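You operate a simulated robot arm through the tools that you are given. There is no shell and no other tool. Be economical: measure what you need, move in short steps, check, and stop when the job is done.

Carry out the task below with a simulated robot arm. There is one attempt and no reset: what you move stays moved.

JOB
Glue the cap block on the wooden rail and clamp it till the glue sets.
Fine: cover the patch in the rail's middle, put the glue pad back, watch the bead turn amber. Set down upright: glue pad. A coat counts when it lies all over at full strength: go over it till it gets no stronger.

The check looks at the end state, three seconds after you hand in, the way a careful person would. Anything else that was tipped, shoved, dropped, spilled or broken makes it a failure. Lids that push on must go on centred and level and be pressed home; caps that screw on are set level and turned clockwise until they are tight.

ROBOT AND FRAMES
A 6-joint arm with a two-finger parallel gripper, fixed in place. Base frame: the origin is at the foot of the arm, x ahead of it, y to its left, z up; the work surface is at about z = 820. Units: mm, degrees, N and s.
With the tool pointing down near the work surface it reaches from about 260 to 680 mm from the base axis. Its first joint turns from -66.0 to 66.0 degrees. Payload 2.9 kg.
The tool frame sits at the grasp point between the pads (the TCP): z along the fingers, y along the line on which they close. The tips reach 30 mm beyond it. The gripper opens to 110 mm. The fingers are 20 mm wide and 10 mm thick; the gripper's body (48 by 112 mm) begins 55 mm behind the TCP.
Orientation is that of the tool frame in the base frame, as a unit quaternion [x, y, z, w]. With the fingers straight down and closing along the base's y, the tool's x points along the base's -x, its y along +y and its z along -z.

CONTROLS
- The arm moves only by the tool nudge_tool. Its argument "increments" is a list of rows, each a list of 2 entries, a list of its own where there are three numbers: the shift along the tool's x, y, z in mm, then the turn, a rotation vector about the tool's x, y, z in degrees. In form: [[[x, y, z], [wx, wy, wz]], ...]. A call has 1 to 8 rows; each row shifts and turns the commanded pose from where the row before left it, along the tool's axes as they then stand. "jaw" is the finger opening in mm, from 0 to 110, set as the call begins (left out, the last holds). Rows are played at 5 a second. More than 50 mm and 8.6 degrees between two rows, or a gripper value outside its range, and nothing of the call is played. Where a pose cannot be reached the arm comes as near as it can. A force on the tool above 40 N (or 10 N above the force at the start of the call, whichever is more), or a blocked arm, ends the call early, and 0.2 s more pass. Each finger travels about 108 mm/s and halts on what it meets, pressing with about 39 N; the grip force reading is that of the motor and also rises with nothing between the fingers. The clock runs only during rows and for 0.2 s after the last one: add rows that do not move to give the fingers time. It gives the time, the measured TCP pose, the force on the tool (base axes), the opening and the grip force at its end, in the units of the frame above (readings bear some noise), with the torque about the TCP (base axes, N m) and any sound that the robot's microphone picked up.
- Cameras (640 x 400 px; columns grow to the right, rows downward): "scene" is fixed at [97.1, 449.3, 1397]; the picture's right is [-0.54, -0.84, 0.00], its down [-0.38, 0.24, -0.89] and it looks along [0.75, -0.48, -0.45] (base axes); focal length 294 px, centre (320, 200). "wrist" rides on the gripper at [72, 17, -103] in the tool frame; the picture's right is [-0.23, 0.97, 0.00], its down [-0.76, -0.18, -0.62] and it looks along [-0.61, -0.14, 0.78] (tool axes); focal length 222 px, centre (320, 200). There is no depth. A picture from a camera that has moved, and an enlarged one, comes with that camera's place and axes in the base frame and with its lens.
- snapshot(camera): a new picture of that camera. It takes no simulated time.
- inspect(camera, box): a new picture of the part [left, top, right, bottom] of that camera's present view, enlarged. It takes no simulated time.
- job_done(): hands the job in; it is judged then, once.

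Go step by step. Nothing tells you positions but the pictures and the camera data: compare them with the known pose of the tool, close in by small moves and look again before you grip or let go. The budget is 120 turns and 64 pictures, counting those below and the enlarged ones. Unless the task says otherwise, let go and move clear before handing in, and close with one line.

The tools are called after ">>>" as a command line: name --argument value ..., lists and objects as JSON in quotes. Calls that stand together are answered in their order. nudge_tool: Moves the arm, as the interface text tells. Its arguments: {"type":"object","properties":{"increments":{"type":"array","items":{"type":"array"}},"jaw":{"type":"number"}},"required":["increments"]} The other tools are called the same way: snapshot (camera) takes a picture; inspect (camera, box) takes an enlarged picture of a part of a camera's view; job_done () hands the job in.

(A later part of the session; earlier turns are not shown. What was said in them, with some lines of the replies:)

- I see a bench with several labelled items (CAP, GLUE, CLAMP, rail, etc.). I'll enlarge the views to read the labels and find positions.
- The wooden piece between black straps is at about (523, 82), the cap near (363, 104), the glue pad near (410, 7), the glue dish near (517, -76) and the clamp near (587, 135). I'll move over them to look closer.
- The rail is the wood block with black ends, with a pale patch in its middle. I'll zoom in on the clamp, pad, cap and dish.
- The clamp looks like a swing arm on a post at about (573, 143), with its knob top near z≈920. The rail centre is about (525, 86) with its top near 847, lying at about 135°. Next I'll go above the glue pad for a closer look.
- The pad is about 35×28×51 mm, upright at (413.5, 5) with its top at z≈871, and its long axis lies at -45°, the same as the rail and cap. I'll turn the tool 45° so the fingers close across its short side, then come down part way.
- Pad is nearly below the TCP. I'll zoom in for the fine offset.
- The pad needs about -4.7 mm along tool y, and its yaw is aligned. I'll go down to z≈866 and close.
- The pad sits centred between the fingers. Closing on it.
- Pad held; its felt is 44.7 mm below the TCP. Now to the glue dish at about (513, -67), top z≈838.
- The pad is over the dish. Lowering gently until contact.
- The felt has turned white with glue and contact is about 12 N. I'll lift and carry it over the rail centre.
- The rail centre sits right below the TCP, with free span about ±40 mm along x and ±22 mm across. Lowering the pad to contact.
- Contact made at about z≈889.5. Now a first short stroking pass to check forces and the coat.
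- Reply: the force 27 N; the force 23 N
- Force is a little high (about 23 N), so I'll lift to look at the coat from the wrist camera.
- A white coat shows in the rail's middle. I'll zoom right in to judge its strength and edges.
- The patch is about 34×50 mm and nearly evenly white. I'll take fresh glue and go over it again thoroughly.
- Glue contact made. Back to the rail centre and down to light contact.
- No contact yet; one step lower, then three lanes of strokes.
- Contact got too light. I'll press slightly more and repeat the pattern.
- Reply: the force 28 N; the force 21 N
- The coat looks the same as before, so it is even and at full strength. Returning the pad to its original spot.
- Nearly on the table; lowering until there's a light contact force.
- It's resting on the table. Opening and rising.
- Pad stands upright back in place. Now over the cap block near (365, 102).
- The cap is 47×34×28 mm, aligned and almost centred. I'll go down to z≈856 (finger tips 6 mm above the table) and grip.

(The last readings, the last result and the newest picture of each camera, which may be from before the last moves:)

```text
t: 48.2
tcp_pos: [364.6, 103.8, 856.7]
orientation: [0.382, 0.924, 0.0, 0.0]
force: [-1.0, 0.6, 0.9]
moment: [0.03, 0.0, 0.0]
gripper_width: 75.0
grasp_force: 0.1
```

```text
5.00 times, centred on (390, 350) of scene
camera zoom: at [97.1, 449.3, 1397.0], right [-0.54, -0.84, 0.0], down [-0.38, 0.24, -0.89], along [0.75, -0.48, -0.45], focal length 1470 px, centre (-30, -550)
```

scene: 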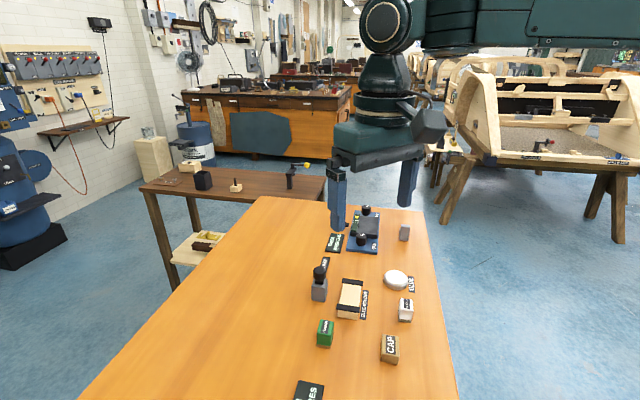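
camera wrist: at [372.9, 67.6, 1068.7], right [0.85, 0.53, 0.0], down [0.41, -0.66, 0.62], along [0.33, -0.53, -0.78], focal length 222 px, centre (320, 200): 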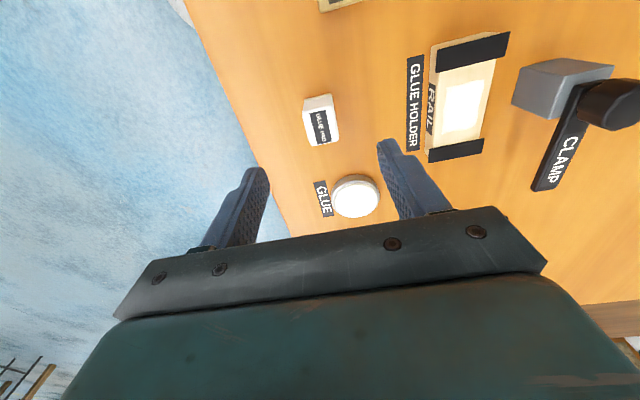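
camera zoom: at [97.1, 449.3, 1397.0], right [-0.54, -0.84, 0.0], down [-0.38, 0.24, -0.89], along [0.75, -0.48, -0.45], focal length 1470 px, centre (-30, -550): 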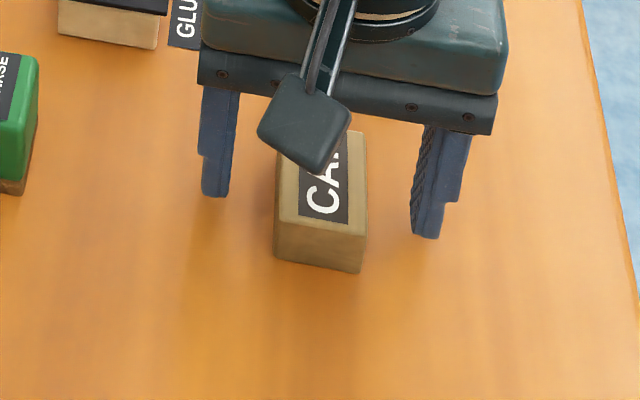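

Positioned well. Gripping and lifting.

>>> nudge_tool --increments '[[[0, 0, 0], [0, 0, 0]], [[0, 0, 0], [0, 0, 0]], [[0, 0, 0], [0, 0, 0]], [[0, 0, 0], [0, 0, 0]], [[0, 0, -30], [0, 0, 0]], [[0, 0, -35], [0, 0, 0]], [[0, 0, 0], [0, 0, 0]]]' --jaw 0

>>> nudge_tool --increments '[[[-31.4, 25.25, 0], [0, 0, 0]], [[-31.4, 25.25, 0], [0, 0, 0]], [[-31.4, 25.25, 0], [0, 0, 0]], [[-31.4, 25.25, 0], [0, 0, 0]], [[0, 0, 0], [0, 0, 0]], [[0, 0, 0], [0, 0, 0]]]'

>>> snapshot --camera "wrist"

>>> inspect --camera "scene" --box '[310, 240, 400, 330]'

```text
t: 49.8
tcp_pos: [364.8, 102.6, 921.8]
orientation: [0.382, 0.924, 0.0, 0.001]
force: [0.9, 0.8, -0.3]
moment: [-0.01, -0.01, 0.0]
gripper_width: 34.5
grasp_force: 38.8
```

```text
t: 51.2
tcp_pos: [526.7, 87.5, 921.3]
orientation: [0.382, 0.924, 0.0, -0.001]
force: [-0.7, 0.8, -1.5]
moment: [-0.02, -0.01, -0.02]
gripper_width: 34.6
grasp_force: 38.8
```

```text
27 pictures are left
camera wrist: at [487.6, 150.7, 1024.4], right [0.85, 0.53, 0.0], down [0.41, -0.66, 0.62], along [0.33, -0.53, -0.78], focal length 222 px, centre (320, 200)
```

wrist: 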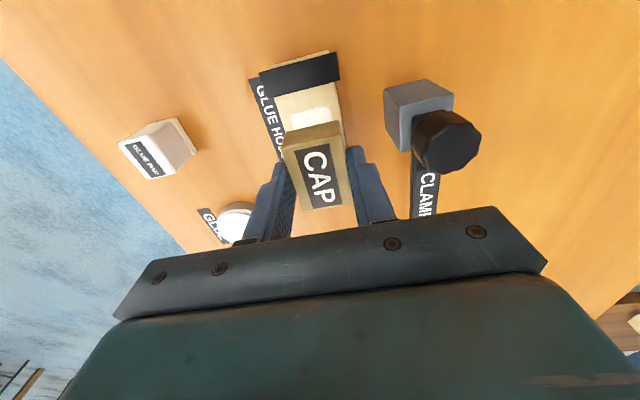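

```text
4.44 times, centred on (355, 285) of scene
camera zoom: at [97.2, 449.3, 1397.0], right [-0.54, -0.84, 0.0], down [-0.38, 0.24, -0.89], along [0.75, -0.48, -0.45], focal length 1307 px, centre (164, -178)
```

zoom: 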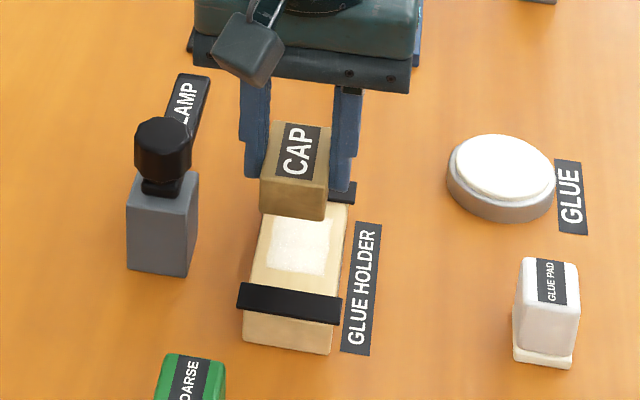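

Cap is above the patch. Lowering to a few mm above the rail to check alignment.

>>> nudge_tool --increments '[[[0, 0, 18], [0, 0, 0]], [[0, 0, 17], [0, 0, 0]], [[0, 0, 0], [0, 0, 0]]]'

>>> inspect --camera "wrist" --box '[250, 60, 400, 220]'

>>> inspect --camera "scene" --box '[325, 270, 375, 320]'

```text
t: 52.0
tcp_pos: [525.2, 86.1, 884.4]
orientation: [0.382, 0.924, 0.0, 0.0]
force: [-0.4, 0.0, -0.2]
moment: [0.03, 0.0, -0.02]
gripper_width: 34.5
grasp_force: 38.4
```

```text
2.50 times, centred on (325, 140) of wrist
camera zoom: at [487.0, 149.6, 989.5], right [0.85, 0.53, 0.0], down [0.41, -0.66, 0.62], along [0.33, -0.53, -0.78], focal length 555 px, centre (308, 350)
```

zoom: 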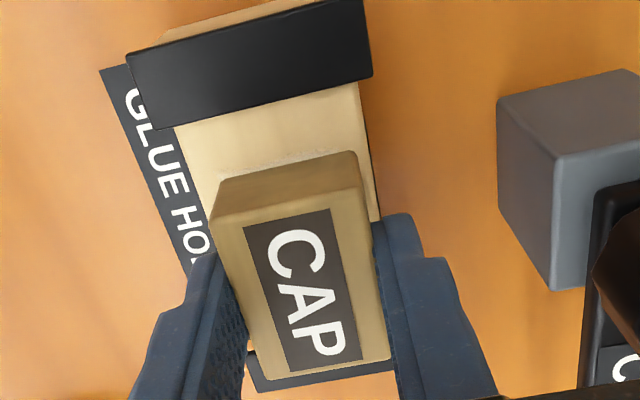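

```text
8.00 times, centred on (350, 295) of scene
camera zoom: at [97.1, 449.3, 1397.0], right [-0.54, -0.84, 0.0], down [-0.38, 0.24, -0.89], along [0.75, -0.48, -0.45], focal length 2353 px, centre (80, -560)
```

zoom: 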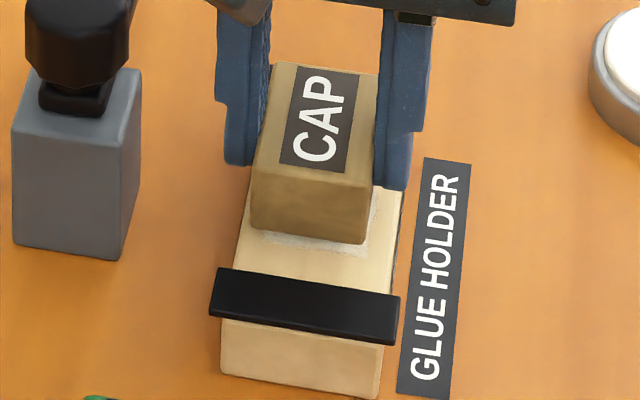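

The cap sits about 2 mm too far toward the clamp side. I'll correct by -2 mm in tool y, then lower to contact.

>>> nudge_tool --increments '[[[0.3, -2.2, 0], [0, 0, 0]], [[0, 0, 1.5], [0, 0, 0]], [[0, 0, 1], [0, 0, 0]], [[0, 0, 0], [0, 0, 0]]]'

>>> inspect --camera "wrist" --box '[290, 80, 370, 160]'

>>> inspect --camera "scene" --box '[333, 278, 368, 318]'

```text
t: 53.0
tcp_pos: [524.3, 85.0, 885.0]
orientation: [0.382, 0.924, 0.0, 0.001]
force: [0.4, 0.1, -0.3]
moment: [-0.02, 0.01, 0.0]
gripper_width: 34.7
grasp_force: 38.6
```

```text
5.00 times, centred on (330, 120) of wrist
camera zoom: at [485.0, 148.9, 987.9], right [0.85, 0.53, 0.0], down [0.41, -0.66, 0.62], along [0.33, -0.53, -0.78], focal length 1111 px, centre (270, 600)
```

zoom: 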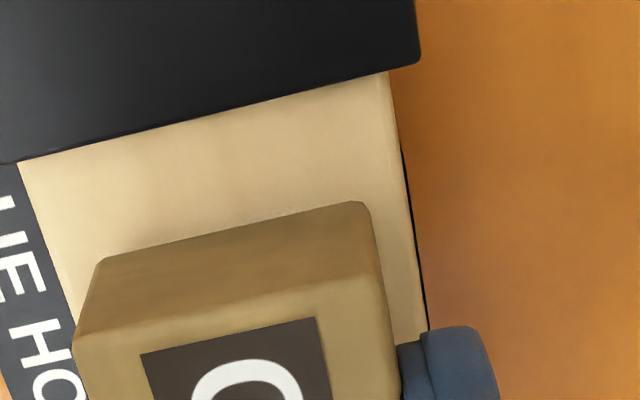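

```text
10.00 times, centred on (350, 298) of scene
camera zoom: at [97.1, 449.3, 1397.0], right [-0.54, -0.84, 0.0], down [-0.38, 0.24, -0.89], along [0.75, -0.48, -0.45], focal length 2941 px, centre (15, -780)
```

zoom: 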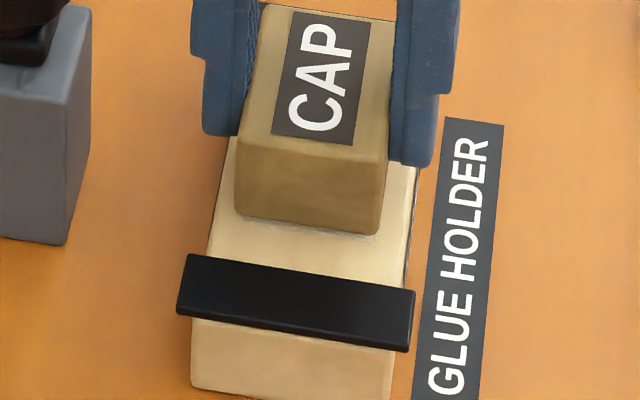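

Centred within about 0.5 mm now. Lowering to contact.

>>> nudge_tool --increments '[[[0, -0.5, 1], [0, 0, 0]], [[0, 0, 0.7], [0, 0, 0]], [[0, 0, 0], [0, 0, 0]]]'

>>> nudge_tool --increments '[[[0, 0, 0.7], [0, 0, 0]], [[0, 0, 0.3], [0, 0, 0]], [[0, 0, 0], [0, 0, 0]]]'

```text
t: 53.8
tcp_pos: [523.0, 84.3, 882.9]
orientation: [0.383, 0.924, 0.0, 0.001]
force: [0.0, -0.8, 0.4]
moment: [0.01, 0.0, -0.01]
gripper_width: 34.6
grasp_force: 39.1
```

```text
t: 54.6
tcp_pos: [522.2, 84.1, 881.0]
orientation: [0.383, 0.924, 0.001, 0.0]
force: [-0.1, 0.0, -0.5]
moment: [-0.06, -0.01, -0.03]
gripper_width: 34.6
grasp_force: 39.2
```

>>> nudge_tool --increments '[[[0, 0, 0.5], [0, 0, 0]], [[0, 0, 0.4], [0, 0, 0]], [[0, 0, 0], [0, 0, 0]]]'

```text
t: 55.4
tcp_pos: [522.7, 84.1, 882.3]
orientation: [0.383, 0.924, 0.0, 0.0]
force: [-1.6, -1.3, 6.3]
moment: [-0.04, 0.08, -0.03]
gripper_width: 34.7
grasp_force: 38.6
```

Cap is on the rail. A touch more pressure, then release and rise.

>>> nudge_tool --increments '[[[0, 0, 0.4], [0, 0, 0]], [[0, 0, 0], [0, 0, 0]], [[0, 0, 0], [0, 0, 0]]]'

>>> nudge_tool --increments '[[[0, 0, 0], [0, 0, 0]], [[0, 0, 0], [0, 0, 0]], [[0, 0, -20], [0, 0, 0]], [[0, 0, -40], [0, 0, 0]], [[0, 0, -50], [0, 0, 0]], [[0, 0, 0], [0, 0, 0]]]' --jaw 52

>>> snapshot --camera "wrist"

>>> inspect --camera "scene" --box '[300, 250, 380, 320]'

```text
t: 56.2
tcp_pos: [523.1, 84.3, 881.3]
orientation: [0.382, 0.924, 0.001, 0.001]
force: [-1.5, -0.4, 13.7]
moment: [-0.04, 0.12, -0.01]
gripper_width: 34.8
grasp_force: 39.0
```

```text
t: 57.6
tcp_pos: [522.5, 84.2, 988.4]
orientation: [0.382, 0.924, 0.0, 0.0]
force: [0.0, 0.0, -0.4]
moment: [0.02, 0.02, -0.01]
gripper_width: 52.1
grasp_force: 0.0
```

```text
21 pictures are left
camera wrist: at [483.5, 148.1, 1092.7], right [0.85, 0.53, 0.0], down [0.41, -0.66, 0.62], along [0.33, -0.53, -0.78], focal length 222 px, centre (320, 200)
```

wrist: 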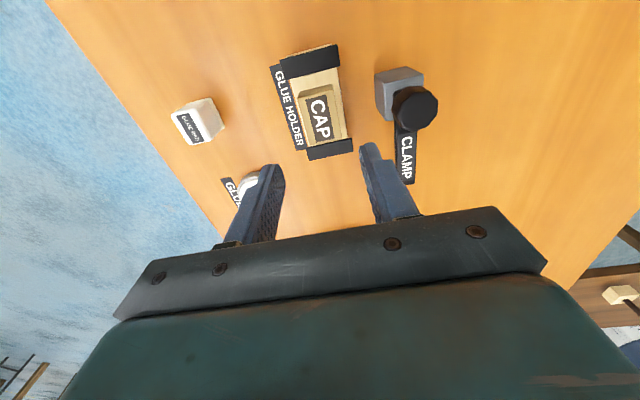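

```text
5.71 times, centred on (340, 285) of scene
camera zoom: at [97.1, 449.3, 1397.0], right [-0.54, -0.84, 0.0], down [-0.38, 0.24, -0.89], along [0.75, -0.48, -0.45], focal length 1681 px, centre (206, -286)
```

zoom: 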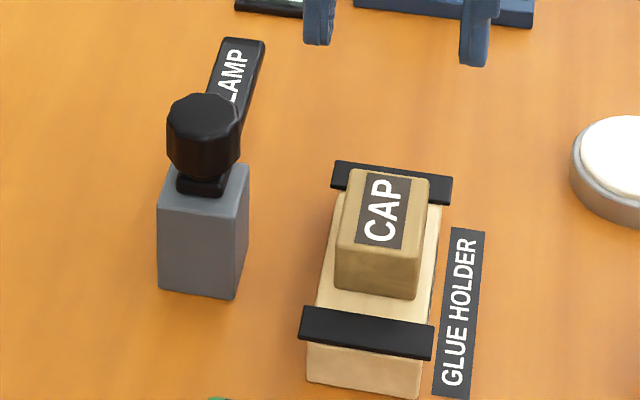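

The cap is seated squarely. Now the clamp knob at about (571, 142.5), top z≈920; I'll move above it and turn the tool -90° so I can later turn the knob 90° clockwise.

>>> nudge_tool --increments '[[[3.8, 37.4, 0], [0, 0, 0]], [[3.8, 37.4, 0], [0, 0, 0]], [[0, 0, 0], [0, 0, -7.5]], [[0, 0, 0], [0, 0, -7.5]], [[0, 0, 0], [0, 0, -7.5]], [[0, 0, 0], [0, 0, -7.5]], [[0, 0, 0], [0, 0, -7.5]], [[0, 0, 0], [0, 0, -7.5]]]' --jaw 70

>>> nudge_tool --increments '[[[0, 0, 0], [0, 0, -7.5]], [[0, 0, 0], [0, 0, -7.5]], [[0, 0, 0], [0, 0, -7.5]], [[0, 0, 0], [0, 0, -7.5]], [[0, 0, 0], [0, 0, -7.5]], [[0, 0, 0], [0, 0, -7.5]], [[0, 0, 10], [0, 0, 0]], [[0, 0, 0], [0, 0, 0]]]'

>>> snapshot --camera "wrist"

```text
t: 59.4
tcp_pos: [570.6, 142.6, 990.9]
orientation: [-0.002, 1.0, 0.0, 0.0]
force: [-0.2, 0.0, 0.3]
moment: [-0.01, 0.0, -0.02]
gripper_width: 70.1
grasp_force: 0.1
```

```text
t: 61.2
tcp_pos: [570.3, 142.9, 980.1]
orientation: [-0.384, 0.923, 0.0, 0.0]
force: [0.7, 0.7, -0.1]
moment: [-0.01, 0.03, 0.0]
gripper_width: 70.0
grasp_force: 0.1
```

```text
19 pictures are left
camera wrist: at [508.2, 104.1, 1083.8], right [-0.53, 0.85, 0.0], down [0.66, 0.41, 0.62], along [0.53, 0.33, -0.78], focal length 222 px, centre (320, 200)
```

wrist: 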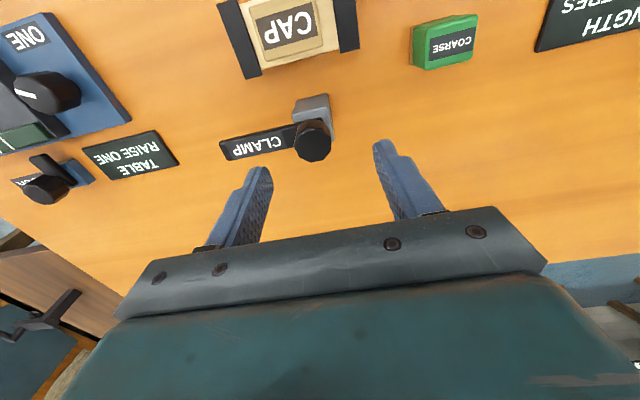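

Knob is about 4.6 mm off in tool y. Correcting and lowering around it.

>>> nudge_tool --increments '[[[1, -4.6, 0], [0, 0, 0]], [[0, 0, 20], [0, 0, 0]], [[0, 0, 20], [0, 0, 0]], [[0, 0, 0], [0, 0, 0]]]'

>>> inspect --camera "scene" --box '[290, 240, 370, 310]'

>>> inspect --camera "wrist" --box '[200, 90, 440, 240]'

```text
t: 62.2
tcp_pos: [572.0, 138.5, 937.6]
orientation: [-0.383, 0.924, 0.0, 0.0]
force: [0.0, 0.1, 0.3]
moment: [-0.02, -0.01, 0.01]
gripper_width: 70.1
grasp_force: 0.1
```

```text
5.71 times, centred on (330, 275) of scene
camera zoom: at [97.1, 449.3, 1397.0], right [-0.54, -0.84, 0.0], down [-0.38, 0.24, -0.89], along [0.75, -0.48, -0.45], focal length 1681 px, centre (263, -229)
```

zoom: 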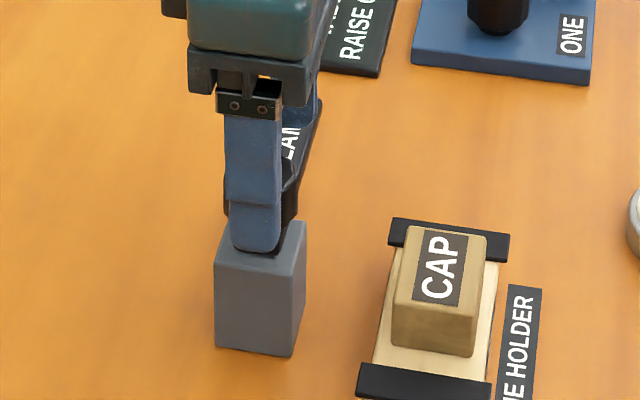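

```text
2.67 times, centred on (320, 165) of wrist
camera zoom: at [509.7, 99.7, 1042.2], right [-0.53, 0.85, 0.0], down [0.66, 0.41, 0.62], along [0.53, 0.33, -0.78], focal length 592 px, centre (320, 293)
```

zoom: 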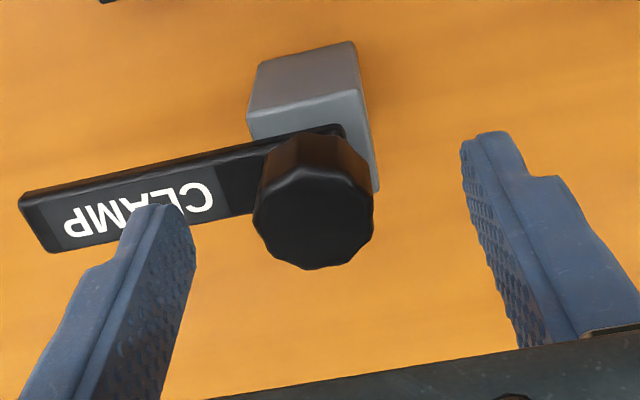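

The fingers straddle the knob (about 30 mm across). Down 13 mm more so the tips stay above the arm, then close.

>>> nudge_tool --increments '[[[-0.8, -1.3, 5], [0, 0, 0]], [[0, 0, 5], [0, 0, 0]], [[0, 0, 2], [0, 0, 0]], [[0, 0, 0], [0, 0, 0]]]'

>>> nudge_tool --increments '[[[0, 0, 0], [0, 0, 0]], [[0, 0, 0], [0, 0, 0]], [[0, 0, 0], [0, 0, 0]], [[0, 0, 0], [0, 0, 0]]]' --jaw 0

>>> inspect --camera "wrist" --box '[200, 90, 440, 240]'

```text
t: 63.2
tcp_pos: [574.5, 137.6, 927.1]
orientation: [-0.383, 0.924, 0.0, 0.001]
force: [0.4, 1.1, 0.6]
moment: [0.0, -0.01, 0.01]
gripper_width: 69.9
grasp_force: 0.0
```

```text
t: 64.2
tcp_pos: [575.0, 136.6, 929.7]
orientation: [-0.381, 0.925, -0.001, 0.001]
force: [13.6, -10.7, -5.4]
moment: [0.12, -0.44, -0.13]
gripper_width: 31.2
grasp_force: 44.9
```

```text
2.67 times, centred on (320, 165) of wrist
camera zoom: at [512.1, 98.3, 1031.0], right [-0.53, 0.85, 0.0], down [0.66, 0.41, 0.62], along [0.53, 0.33, -0.78], focal length 592 px, centre (320, 293)
```

zoom: 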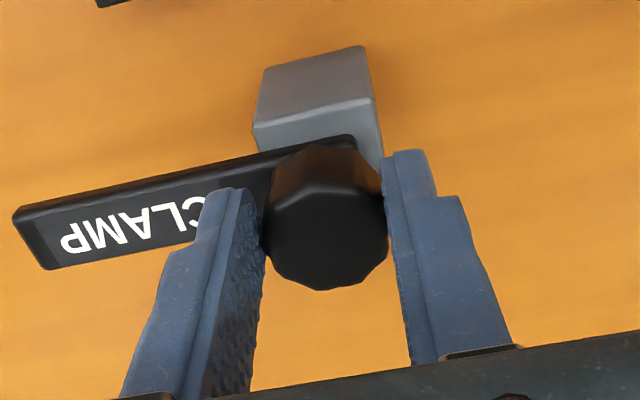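

The knob is gripped at 31 mm with a sideways load; I'll shift slightly to relieve it.

>>> nudge_tool --increments '[[[0, -0.8, 0], [0, 0, 0]], [[0, 0, 0], [0, 0, 0]]]'

```text
t: 64.8
tcp_pos: [574.4, 137.2, 927.6]
orientation: [-0.382, 0.924, 0.0, -0.001]
force: [7.4, -13.8, -1.7]
moment: [-0.35, -0.71, -0.19]
gripper_width: 31.3
grasp_force: 45.0
```

>>> nudge_tool --increments '[[[0.3, -1, 0], [0, 0, 0]], [[0, 0, 0], [0, 0, 0]]]'

```text
t: 65.4
tcp_pos: [576.5, 136.2, 927.9]
orientation: [-0.384, 0.924, 0.0, 0.0]
force: [5.9, -7.0, -0.7]
moment: [-0.84, 0.12, -0.32]
gripper_width: 31.4
grasp_force: 44.9
```

Load is halving. A little more relief, then a first 7.5° clockwise turn.

>>> nudge_tool --increments '[[[0.2, -0.8, 0], [0, 0, 0]], [[0, 0, 0], [0, 0, 0]]]'

>>> nudge_tool --increments '[[[0, 0, 0], [0, 0, 5]], [[0, 0, 0], [0, 0, 5]], [[0, 0, 0], [0, 0, 5]], [[0, 0, 0], [0, 0, 0]]]'

>>> snapshot --camera "wrist"

```text
t: 66.0
tcp_pos: [575.3, 136.2, 928.0]
orientation: [-0.385, 0.923, 0.001, -0.001]
force: [-2.2, -1.1, -3.9]
moment: [0.19, -0.52, -0.21]
gripper_width: 31.3
grasp_force: 44.9
```

```text
t: 67.0
tcp_pos: [574.4, 138.5, 926.7]
orientation: [-0.262, 0.965, 0.001, -0.002]
force: [-17.6, 17.9, -4.8]
moment: [0.4, 0.09, 0.17]
gripper_width: 31.3
grasp_force: 44.9
```

```text
15 pictures are left
camera wrist: at [504.0, 116.7, 1031.4], right [-0.29, 0.96, 0.0], down [0.75, 0.23, 0.62], along [0.59, 0.18, -0.78], focal length 222 px, centre (320, 200)
```

wrist: 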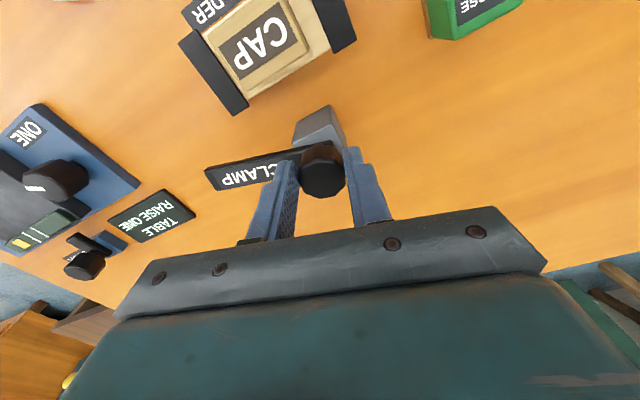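

The arm swings with the knob. I'll relieve the side load and keep turning in small batches.

>>> nudge_tool --increments '[[[0.4, 2, 0], [0, 0, 0]], [[0, 0, 0], [0, 0, 0]]]'

>>> nudge_tool --increments '[[[0, 0, 0], [0, 0, 5]], [[0, 0, 0], [0, 0, 5]], [[0, 0, 0], [0, 0, 0]]]'

```text
t: 67.6
tcp_pos: [574.9, 137.9, 927.6]
orientation: [-0.259, 0.966, 0.0, -0.001]
force: [-12.6, 13.5, -9.4]
moment: [-0.26, 0.82, 0.12]
gripper_width: 31.2
grasp_force: 45.3
```

```text
t: 68.4
tcp_pos: [574.9, 138.8, 928.7]
orientation: [-0.174, 0.985, -0.001, 0.0]
force: [-15.8, 16.0, -14.2]
moment: [0.12, 0.15, 0.12]
gripper_width: 31.3
grasp_force: 45.1
```

The knob also pulls the tool down, as a screw would. I'll follow it down and shift a bit toward (-x, +y).

>>> nudge_tool --increments '[[[0.9, 1.9, 1], [0, 0, 0]], [[0, 0, 0], [0, 0, 0]]]'

>>> nudge_tool --increments '[[[0, 0, 0.2], [0, 0, 5]], [[0, 0, 0.2], [0, 0, 5]], [[0, 0, 0], [0, 0, 0]]]'

```text
t: 69.0
tcp_pos: [574.4, 139.0, 929.1]
orientation: [-0.173, 0.985, -0.001, 0.001]
force: [-2.1, 6.6, -11.3]
moment: [0.39, 0.67, 0.03]
gripper_width: 31.3
grasp_force: 45.2
```

```text
t: 69.8
tcp_pos: [574.4, 140.5, 926.9]
orientation: [-0.086, 0.996, 0.0, 0.001]
force: [1.8, 9.7, -2.4]
moment: [-0.16, 0.22, 0.07]
gripper_width: 31.2
grasp_force: 45.1
```

>>> nudge_tool --increments '[[[0, 1, 0.2], [0, 0, 5]], [[0, 0.4, 0.2], [0, 0, 5]], [[0, 0, 0], [0, 0, 0]]]'

>>> nudge_tool --increments '[[[0, 0.2, 0.2], [0, 0, 5]], [[0, 0.2, 0.2], [0, 0, 5]], [[0, 0, 0], [0, 0, 0]]]'

>>> snapshot --camera "scene"

```text
t: 70.6
tcp_pos: [572.0, 141.5, 928.4]
orientation: [0.0, 1.0, 0.001, 0.002]
force: [0.8, 9.0, 12.0]
moment: [-0.01, -0.34, 0.04]
gripper_width: 31.3
grasp_force: 44.9
```

```text
t: 71.4
tcp_pos: [573.5, 141.6, 927.7]
orientation: [0.087, 0.996, 0.0, 0.002]
force: [1.9, 13.8, 26.5]
moment: [0.26, 0.5, 0.08]
gripper_width: 31.2
grasp_force: 45.4
```

```text
14 pictures are left
```

scene: 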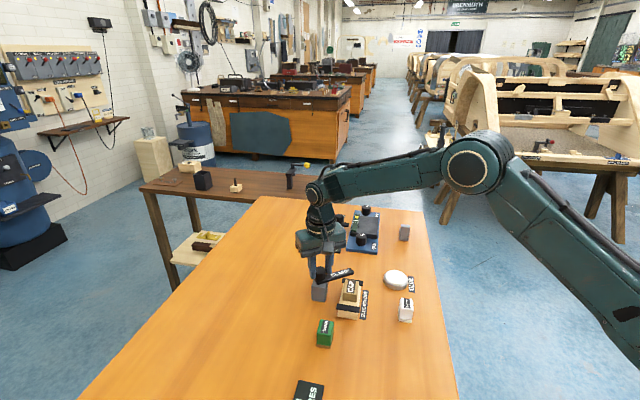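

The knob does not descend after all (now pushing up), so I'll come back up about 1.3 mm, and continue turning.

>>> nudge_tool --increments '[[[0, 1.5, -1.3], [0, 0, 0]], [[0, 0, 0], [0, 0, 0]]]'

>>> nudge_tool --increments '[[[0, 0.3, 0], [0, 0, 5]], [[0, 0.3, 0], [0, 0, 5]], [[0, 0, 0], [0, 0, 0]]]'

>>> inspect --camera "scene" --box '[300, 240, 380, 330]'

```text
t: 72.0
tcp_pos: [573.5, 142.5, 927.8]
orientation: [0.087, 0.996, 0.0, 0.001]
force: [1.5, 8.0, 19.4]
moment: [-0.21, -0.97, 0.04]
gripper_width: 31.3
grasp_force: 44.7
```

```text
t: 72.8
tcp_pos: [574.8, 143.0, 928.3]
orientation: [0.174, 0.985, 0.001, 0.001]
force: [9.2, 8.7, 15.3]
moment: [0.18, 0.21, 0.08]
gripper_width: 31.5
grasp_force: 45.0
```

```text
4.44 times, centred on (340, 285) of scene
camera zoom: at [97.1, 449.5, 1397.0], right [-0.54, -0.84, 0.0], down [-0.38, 0.24, -0.89], along [0.75, -0.48, -0.45], focal length 1307 px, centre (231, -178)
```

zoom: 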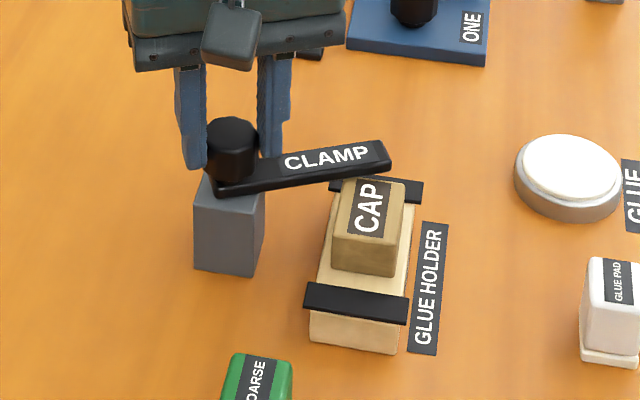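

The arm is about to pass over the cap. Relieving the load and turning on.

>>> nudge_tool --increments '[[[-0.6, 1.3, -1], [0, 0, 0]], [[0, 0, 0], [0, 0, 4]], [[0, 0, 0], [0, 0, 4]], [[0, 0, 0], [0, 0, 0]]]'

>>> nudge_tool --increments '[[[-0.3, 0.3, 0], [0, 0, 4]], [[0, 0, 0], [0, 0, 4]], [[0, 0, 0], [0, 0, 0]]]'

>>> inspect --camera "scene" --box '[310, 250, 380, 320]'

```text
t: 73.8
tcp_pos: [573.5, 144.4, 927.1]
orientation: [0.242, 0.97, 0.0, 0.0]
force: [11.7, 13.3, 4.8]
moment: [0.17, -0.2, 0.13]
gripper_width: 31.5
grasp_force: 45.0
```

```text
t: 74.6
tcp_pos: [574.5, 145.9, 927.6]
orientation: [0.308, 0.951, 0.0, -0.001]
force: [7.1, 17.5, -3.1]
moment: [0.69, -0.55, 0.14]
gripper_width: 31.2
grasp_force: 45.4
```

```text
5.71 times, centred on (345, 285) of scene
camera zoom: at [97.3, 449.8, 1396.8], right [-0.54, -0.84, 0.0], down [-0.38, 0.24, -0.89], along [0.75, -0.48, -0.45], focal length 1681 px, centre (177, -286)
```

zoom: 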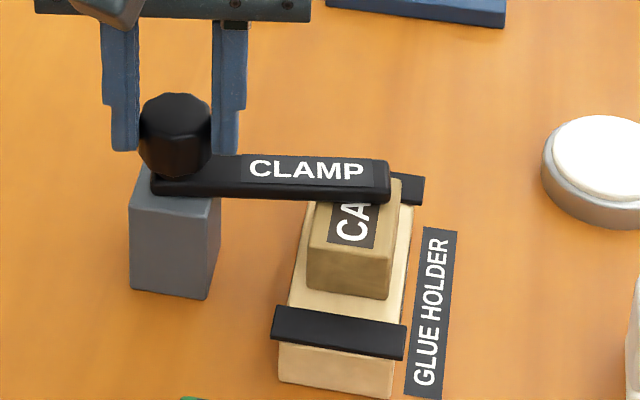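

Arm over the cap, about 10–15° short of the middle. Continuing.

>>> nudge_tool --increments '[[[0.3, 1.8, 0], [0, 0, 0]], [[0, 0, 0], [0, 0, 3]], [[0, 0, 0], [0, 0, 3]], [[0, 0, 0], [0, 0, 3]], [[0, 0, 0], [0, 0, 0]]]'

>>> inspect --camera "scene" --box '[310, 250, 380, 320]'

```text
t: 75.8
tcp_pos: [574.9, 145.1, 927.8]
orientation: [0.382, 0.924, -0.001, -0.001]
force: [-4.8, 9.6, -3.0]
moment: [1.06, 0.57, 0.03]
gripper_width: 31.2
grasp_force: 44.5
```

```text
5.71 times, centred on (345, 285) of scene
camera zoom: at [97.1, 449.5, 1396.9], right [-0.54, -0.84, 0.0], down [-0.38, 0.24, -0.89], along [0.75, -0.48, -0.45], focal length 1681 px, centre (177, -286)
```

zoom: 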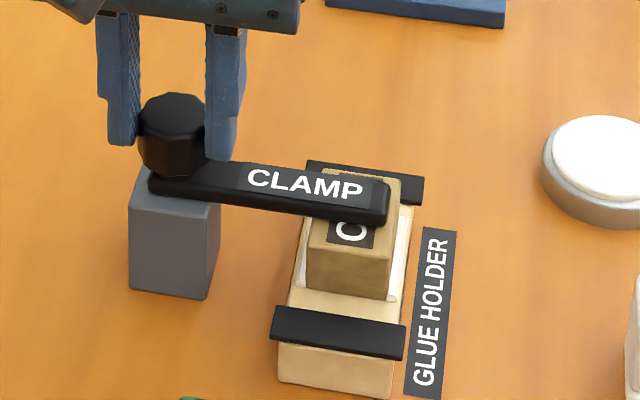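

A white glue bead has appeared at the seam, so the clamp has engaged. I'll try a bit further to feel for the stop.

>>> nudge_tool --increments '[[[-0.6, 0.6, 0], [0, 0, 2]], [[0, 0, 0], [0, 0, 2]], [[0, 0, 0], [0, 0, 0]]]'

>>> inspect --camera "scene" --box '[310, 250, 380, 320]'

```text
t: 76.6
tcp_pos: [576.3, 145.5, 927.9]
orientation: [0.415, 0.91, -0.001, -0.001]
force: [-4.3, 2.6, -11.4]
moment: [0.4, -0.08, 0.23]
gripper_width: 31.2
grasp_force: 45.5
```

```text
5.71 times, centred on (345, 285) of scene
camera zoom: at [97.2, 449.4, 1397.0], right [-0.54, -0.84, 0.0], down [-0.38, 0.24, -0.89], along [0.75, -0.48, -0.45], focal length 1681 px, centre (177, -286)
```

zoom: 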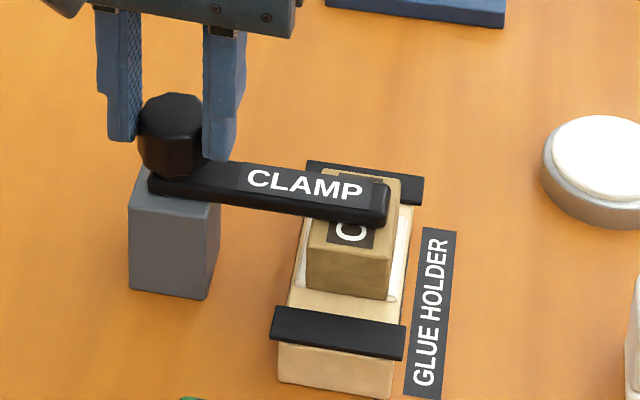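

The arm is at its stop. I'll release the knob, rise clear, and wait for the bead to turn amber.

>>> nudge_tool --increments '[[[0, 0, 0], [0, 0, 0]], [[0, 0, 0], [0, 0, 0]], [[0, 0, 0], [0, 0, 0]], [[0, 0, -30], [0, 0, 0]], [[0, 0, -40], [0, 0, 0]], [[0, 0, -40], [0, 0, 0]], [[0, 0, 0], [0, 0, 0]]]' --jaw 65

>>> nudge_tool --increments '[[[0, 0, 0], [0, 0, 0]], [[0, 0, 0], [0, 0, 0]], [[0, 0, 0], [0, 0, 0]], [[0, 0, 0], [0, 0, 0]], [[0, 0, 0], [0, 0, 0]], [[0, 0, 0], [0, 0, 0]], [[0, 0, 0], [0, 0, 0]], [[0, 0, 0], [0, 0, 0]]]'

>>> nudge_tool --increments '[[[0, 0, 0], [0, 0, 0]], [[0, 0, 0], [0, 0, 0]], [[0, 0, 0], [0, 0, 0]], [[0, 0, 0], [0, 0, 0]], [[0, 0, 0], [0, 0, 0]], [[0, 0, 0], [0, 0, 0]], [[0, 0, 0], [0, 0, 0]], [[0, 0, 0], [0, 0, 0]]]'

>>> nudge_tool --increments '[[[0, 0, 0], [0, 0, 0]], [[0, 0, 0], [0, 0, 0]], [[0, 0, 0], [0, 0, 0]], [[0, 0, 0], [0, 0, 0]], [[0, 0, 0], [0, 0, 0]], [[0, 0, 0], [0, 0, 0]], [[0, 0, 0], [0, 0, 0]], [[0, 0, 0], [0, 0, 0]]]'

>>> inspect --camera "scene" --box '[310, 250, 380, 320]'

```text
t: 78.2
tcp_pos: [575.8, 144.6, 1040.5]
orientation: [0.415, 0.91, 0.0, 0.001]
force: [-0.1, -0.6, 0.3]
moment: [0.01, -0.02, -0.01]
gripper_width: 65.0
grasp_force: 0.0
```

```text
t: 80.0
tcp_pos: [576.7, 145.2, 1037.8]
orientation: [0.415, 0.91, 0.0, 0.0]
force: [0.5, 0.6, 0.7]
moment: [-0.01, -0.01, 0.01]
gripper_width: 65.3
grasp_force: 0.1
```

```text
t: 81.8
tcp_pos: [576.6, 143.7, 1039.0]
orientation: [0.415, 0.91, 0.0, 0.0]
force: [0.3, 0.9, -0.6]
moment: [0.01, 0.0, 0.04]
gripper_width: 65.3
grasp_force: 0.1
```

```text
t: 83.6
tcp_pos: [575.5, 143.7, 1038.9]
orientation: [0.414, 0.91, 0.0, 0.0]
force: [-0.6, 0.1, -0.4]
moment: [-0.01, 0.01, -0.04]
gripper_width: 65.1
grasp_force: 0.1
```

```text
5.71 times, centred on (345, 285) of scene
camera zoom: at [97.1, 449.3, 1397.0], right [-0.54, -0.84, 0.0], down [-0.38, 0.24, -0.89], along [0.75, -0.48, -0.45], focal length 1681 px, centre (177, -286)
```

zoom: 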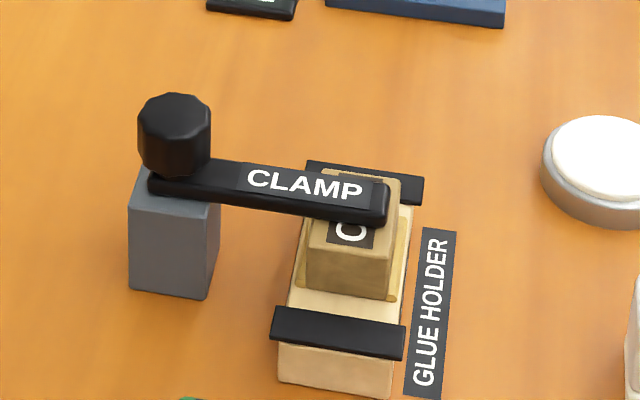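

The bead is already turning yellowish-amber. I'll wait a few more seconds to be sure it has finished.

>>> nudge_tool --increments '[[[0, 0, 0], [0, 0, 0]], [[0, 0, 0], [0, 0, 0]], [[0, 0, 0], [0, 0, 0]], [[0, 0, 0], [0, 0, 0]], [[0, 0, 0], [0, 0, 0]], [[0, 0, 0], [0, 0, 0]], [[0, 0, 0], [0, 0, 0]], [[0, 0, 0], [0, 0, 0]]]'

>>> nudge_tool --increments '[[[0, 0, 0], [0, 0, 0]], [[0, 0, 0], [0, 0, 0]], [[0, 0, 0], [0, 0, 0]], [[0, 0, 0], [0, 0, 0]], [[0, 0, 0], [0, 0, 0]], [[0, 0, 0], [0, 0, 0]], [[0, 0, 0], [0, 0, 0]], [[0, 0, 0], [0, 0, 0]]]'

>>> nudge_tool --increments '[[[0, 0, 0], [0, 0, 0]], [[0, 0, 0], [0, 0, 0]], [[0, 0, 0], [0, 0, 0]], [[0, 0, 0], [0, 0, 0]], [[0, 0, 0], [0, 0, 0]], [[0, 0, 0], [0, 0, 0]], [[0, 0, 0], [0, 0, 0]], [[0, 0, 0], [0, 0, 0]]]'

>>> inspect --camera "scene" --box '[335, 275, 375, 315]'

```text
t: 85.4
tcp_pos: [576.2, 144.0, 1038.6]
orientation: [0.414, 0.91, 0.0, -0.001]
force: [-0.4, -0.7, 0.3]
moment: [-0.02, 0.0, 0.02]
gripper_width: 64.8
grasp_force: 0.0
```

```text
t: 87.2
tcp_pos: [575.2, 143.9, 1038.1]
orientation: [0.414, 0.91, -0.001, 0.0]
force: [0.5, -0.2, 0.1]
moment: [0.01, 0.02, -0.02]
gripper_width: 65.1
grasp_force: 0.1
```

```text
t: 89.0
tcp_pos: [576.9, 144.6, 1038.9]
orientation: [0.415, 0.91, 0.0, 0.0]
force: [0.1, -0.5, 0.2]
moment: [0.0, -0.01, 0.0]
gripper_width: 65.0
grasp_force: 0.1
```

```text
10.00 times, centred on (355, 295) of scene
camera zoom: at [97.1, 449.3, 1397.0], right [-0.54, -0.84, 0.0], down [-0.38, 0.24, -0.89], along [0.75, -0.48, -0.45], focal length 2941 px, centre (-30, -750)
```

zoom: 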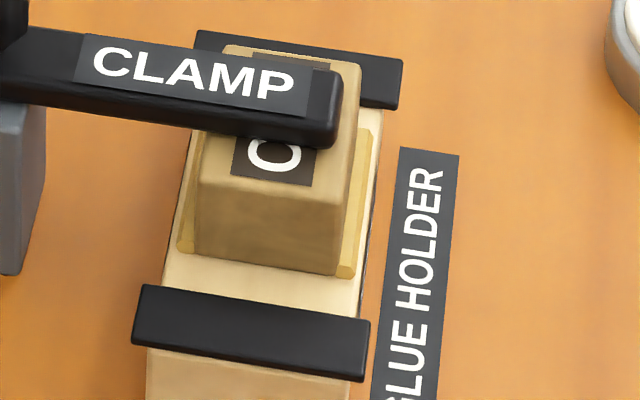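

The bead is yellow; I'll wait longer and compare the colour to see whether it still deepens.

>>> nudge_tool --increments '[[[0, 0, 0], [0, 0, 0]], [[0, 0, 0], [0, 0, 0]], [[0, 0, 0], [0, 0, 0]], [[0, 0, 0], [0, 0, 0]], [[0, 0, 0], [0, 0, 0]], [[0, 0, 0], [0, 0, 0]], [[0, 0, 0], [0, 0, 0]], [[0, 0, 0], [0, 0, 0]]]'

>>> nudge_tool --increments '[[[0, 0, 0], [0, 0, 0]], [[0, 0, 0], [0, 0, 0]], [[0, 0, 0], [0, 0, 0]], [[0, 0, 0], [0, 0, 0]], [[0, 0, 0], [0, 0, 0]], [[0, 0, 0], [0, 0, 0]], [[0, 0, 0], [0, 0, 0]], [[0, 0, 0], [0, 0, 0]]]'

>>> nudge_tool --increments '[[[0, 0, 0], [0, 0, 0]], [[0, 0, 0], [0, 0, 0]], [[0, 0, 0], [0, 0, 0]], [[0, 0, 0], [0, 0, 0]], [[0, 0, 0], [0, 0, 0]], [[0, 0, 0], [0, 0, 0]], [[0, 0, 0], [0, 0, 0]], [[0, 0, 0], [0, 0, 0]]]'

>>> nudge_tool --increments '[[[0, 0, 0], [0, 0, 0]], [[0, 0, 0], [0, 0, 0]], [[0, 0, 0], [0, 0, 0]], [[0, 0, 0], [0, 0, 0]], [[0, 0, 0], [0, 0, 0]], [[0, 0, 0], [0, 0, 0]], [[0, 0, 0], [0, 0, 0]], [[0, 0, 0], [0, 0, 0]]]'

>>> nudge_tool --increments '[[[0, 0, 0], [0, 0, 0]], [[0, 0, 0], [0, 0, 0]], [[0, 0, 0], [0, 0, 0]], [[0, 0, 0], [0, 0, 0]], [[0, 0, 0], [0, 0, 0]], [[0, 0, 0], [0, 0, 0]], [[0, 0, 0], [0, 0, 0]], [[0, 0, 0], [0, 0, 0]]]'

>>> nudge_tool --increments '[[[0, 0, 0], [0, 0, 0]], [[0, 0, 0], [0, 0, 0]], [[0, 0, 0], [0, 0, 0]], [[0, 0, 0], [0, 0, 0]], [[0, 0, 0], [0, 0, 0]], [[0, 0, 0], [0, 0, 0]], [[0, 0, 0], [0, 0, 0]], [[0, 0, 0], [0, 0, 0]]]'

>>> inspect --camera "scene" --box '[335, 275, 375, 315]'

```text
t: 90.8
tcp_pos: [576.7, 144.8, 1039.2]
orientation: [0.415, 0.91, 0.0, 0.0]
force: [0.6, -0.6, 0.4]
moment: [0.01, 0.0, 0.0]
gripper_width: 64.7
grasp_force: 0.1
```

```text
t: 92.6
tcp_pos: [575.3, 144.0, 1039.1]
orientation: [0.413, 0.911, 0.0, -0.001]
force: [0.2, -1.0, -0.3]
moment: [0.0, 0.0, -0.01]
gripper_width: 65.1
grasp_force: 0.0
```

```text
t: 94.4
tcp_pos: [576.1, 143.2, 1039.2]
orientation: [0.415, 0.91, 0.0, 0.0]
force: [0.4, 0.5, 0.0]
moment: [0.01, 0.02, 0.0]
gripper_width: 65.0
grasp_force: 0.1
```

```text
t: 96.2
tcp_pos: [575.8, 144.1, 1038.5]
orientation: [0.414, 0.91, -0.001, 0.0]
force: [0.1, 0.6, 0.6]
moment: [-0.01, 0.01, -0.02]
gripper_width: 64.9
grasp_force: 0.1
```

```text
t: 98.0
tcp_pos: [576.7, 143.3, 1039.2]
orientation: [0.415, 0.91, 0.0, -0.001]
force: [-0.6, 0.1, -0.8]
moment: [0.0, 0.01, -0.01]
gripper_width: 65.1
grasp_force: 0.0
```

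```text
t: 99.8
tcp_pos: [577.1, 144.4, 1039.7]
orientation: [0.415, 0.91, 0.0, 0.0]
force: [-0.2, 0.0, 0.7]
moment: [0.02, -0.03, -0.01]
gripper_width: 64.8
grasp_force: 0.0
```

```text
10.00 times, centred on (355, 295) of scene
camera zoom: at [97.1, 449.3, 1397.0], right [-0.54, -0.84, 0.0], down [-0.38, 0.24, -0.89], along [0.75, -0.48, -0.45], focal length 2941 px, centre (-30, -750)
```

zoom: 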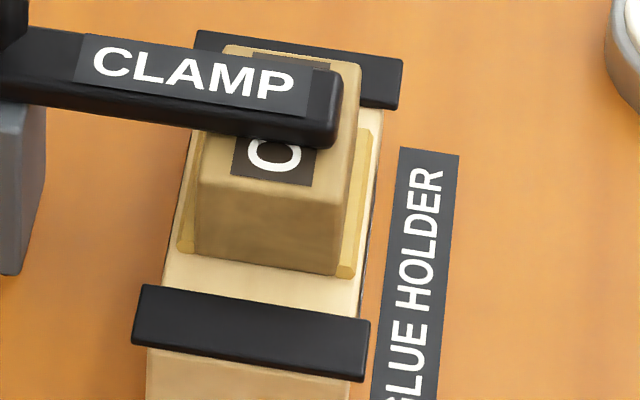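

The colour has not changed over 16 s. One last close look at the bead and the whole bench before handing in.

>>> inspect --camera "scene" --box '[344, 286, 374, 306]'

>>> inspect --camera "scene" --box '[280, 190, 460, 400]'

```text
16.00 times, centred on (359, 296) of scene
camera zoom: at [97.1, 449.3, 1397.0], right [-0.54, -0.84, 0.0], down [-0.38, 0.24, -0.89], along [0.75, -0.48, -0.45], focal length 4706 px, centre (-304, -1336)
```

zoom: 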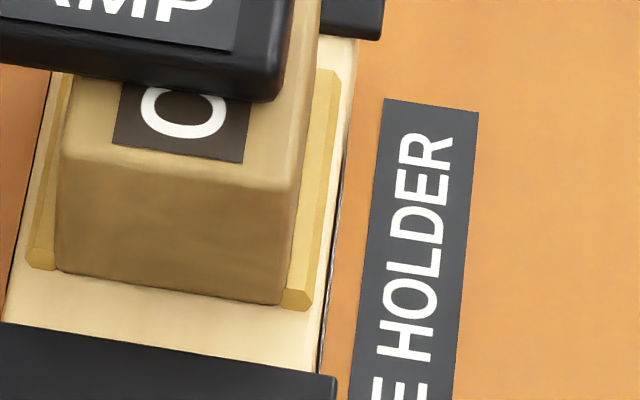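

```text
1.90 times, centred on (370, 295) of scene
camera zoom: at [97.1, 449.3, 1397.0], right [-0.54, -0.84, 0.0], down [-0.38, 0.24, -0.89], along [0.75, -0.48, -0.45], focal length 560 px, centre (225, 19)
```

zoom: 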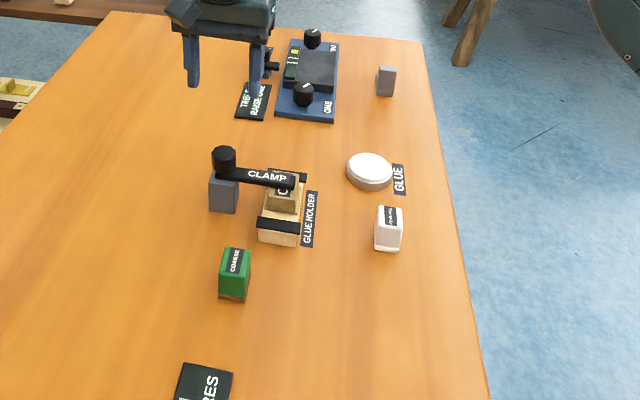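

The bead is amber on both sides, the cap is clamped square on the rail, the glue pad is upright back in its place and everything else looks undisturbed. Handing in.

>>> job_done

```text
The job is handed in.
```

The cap block is glued on the rail's middle and the bead has turned amber. I left the clamp closed over the cap, the glue pad is back upright in its place, and the arm is clear.
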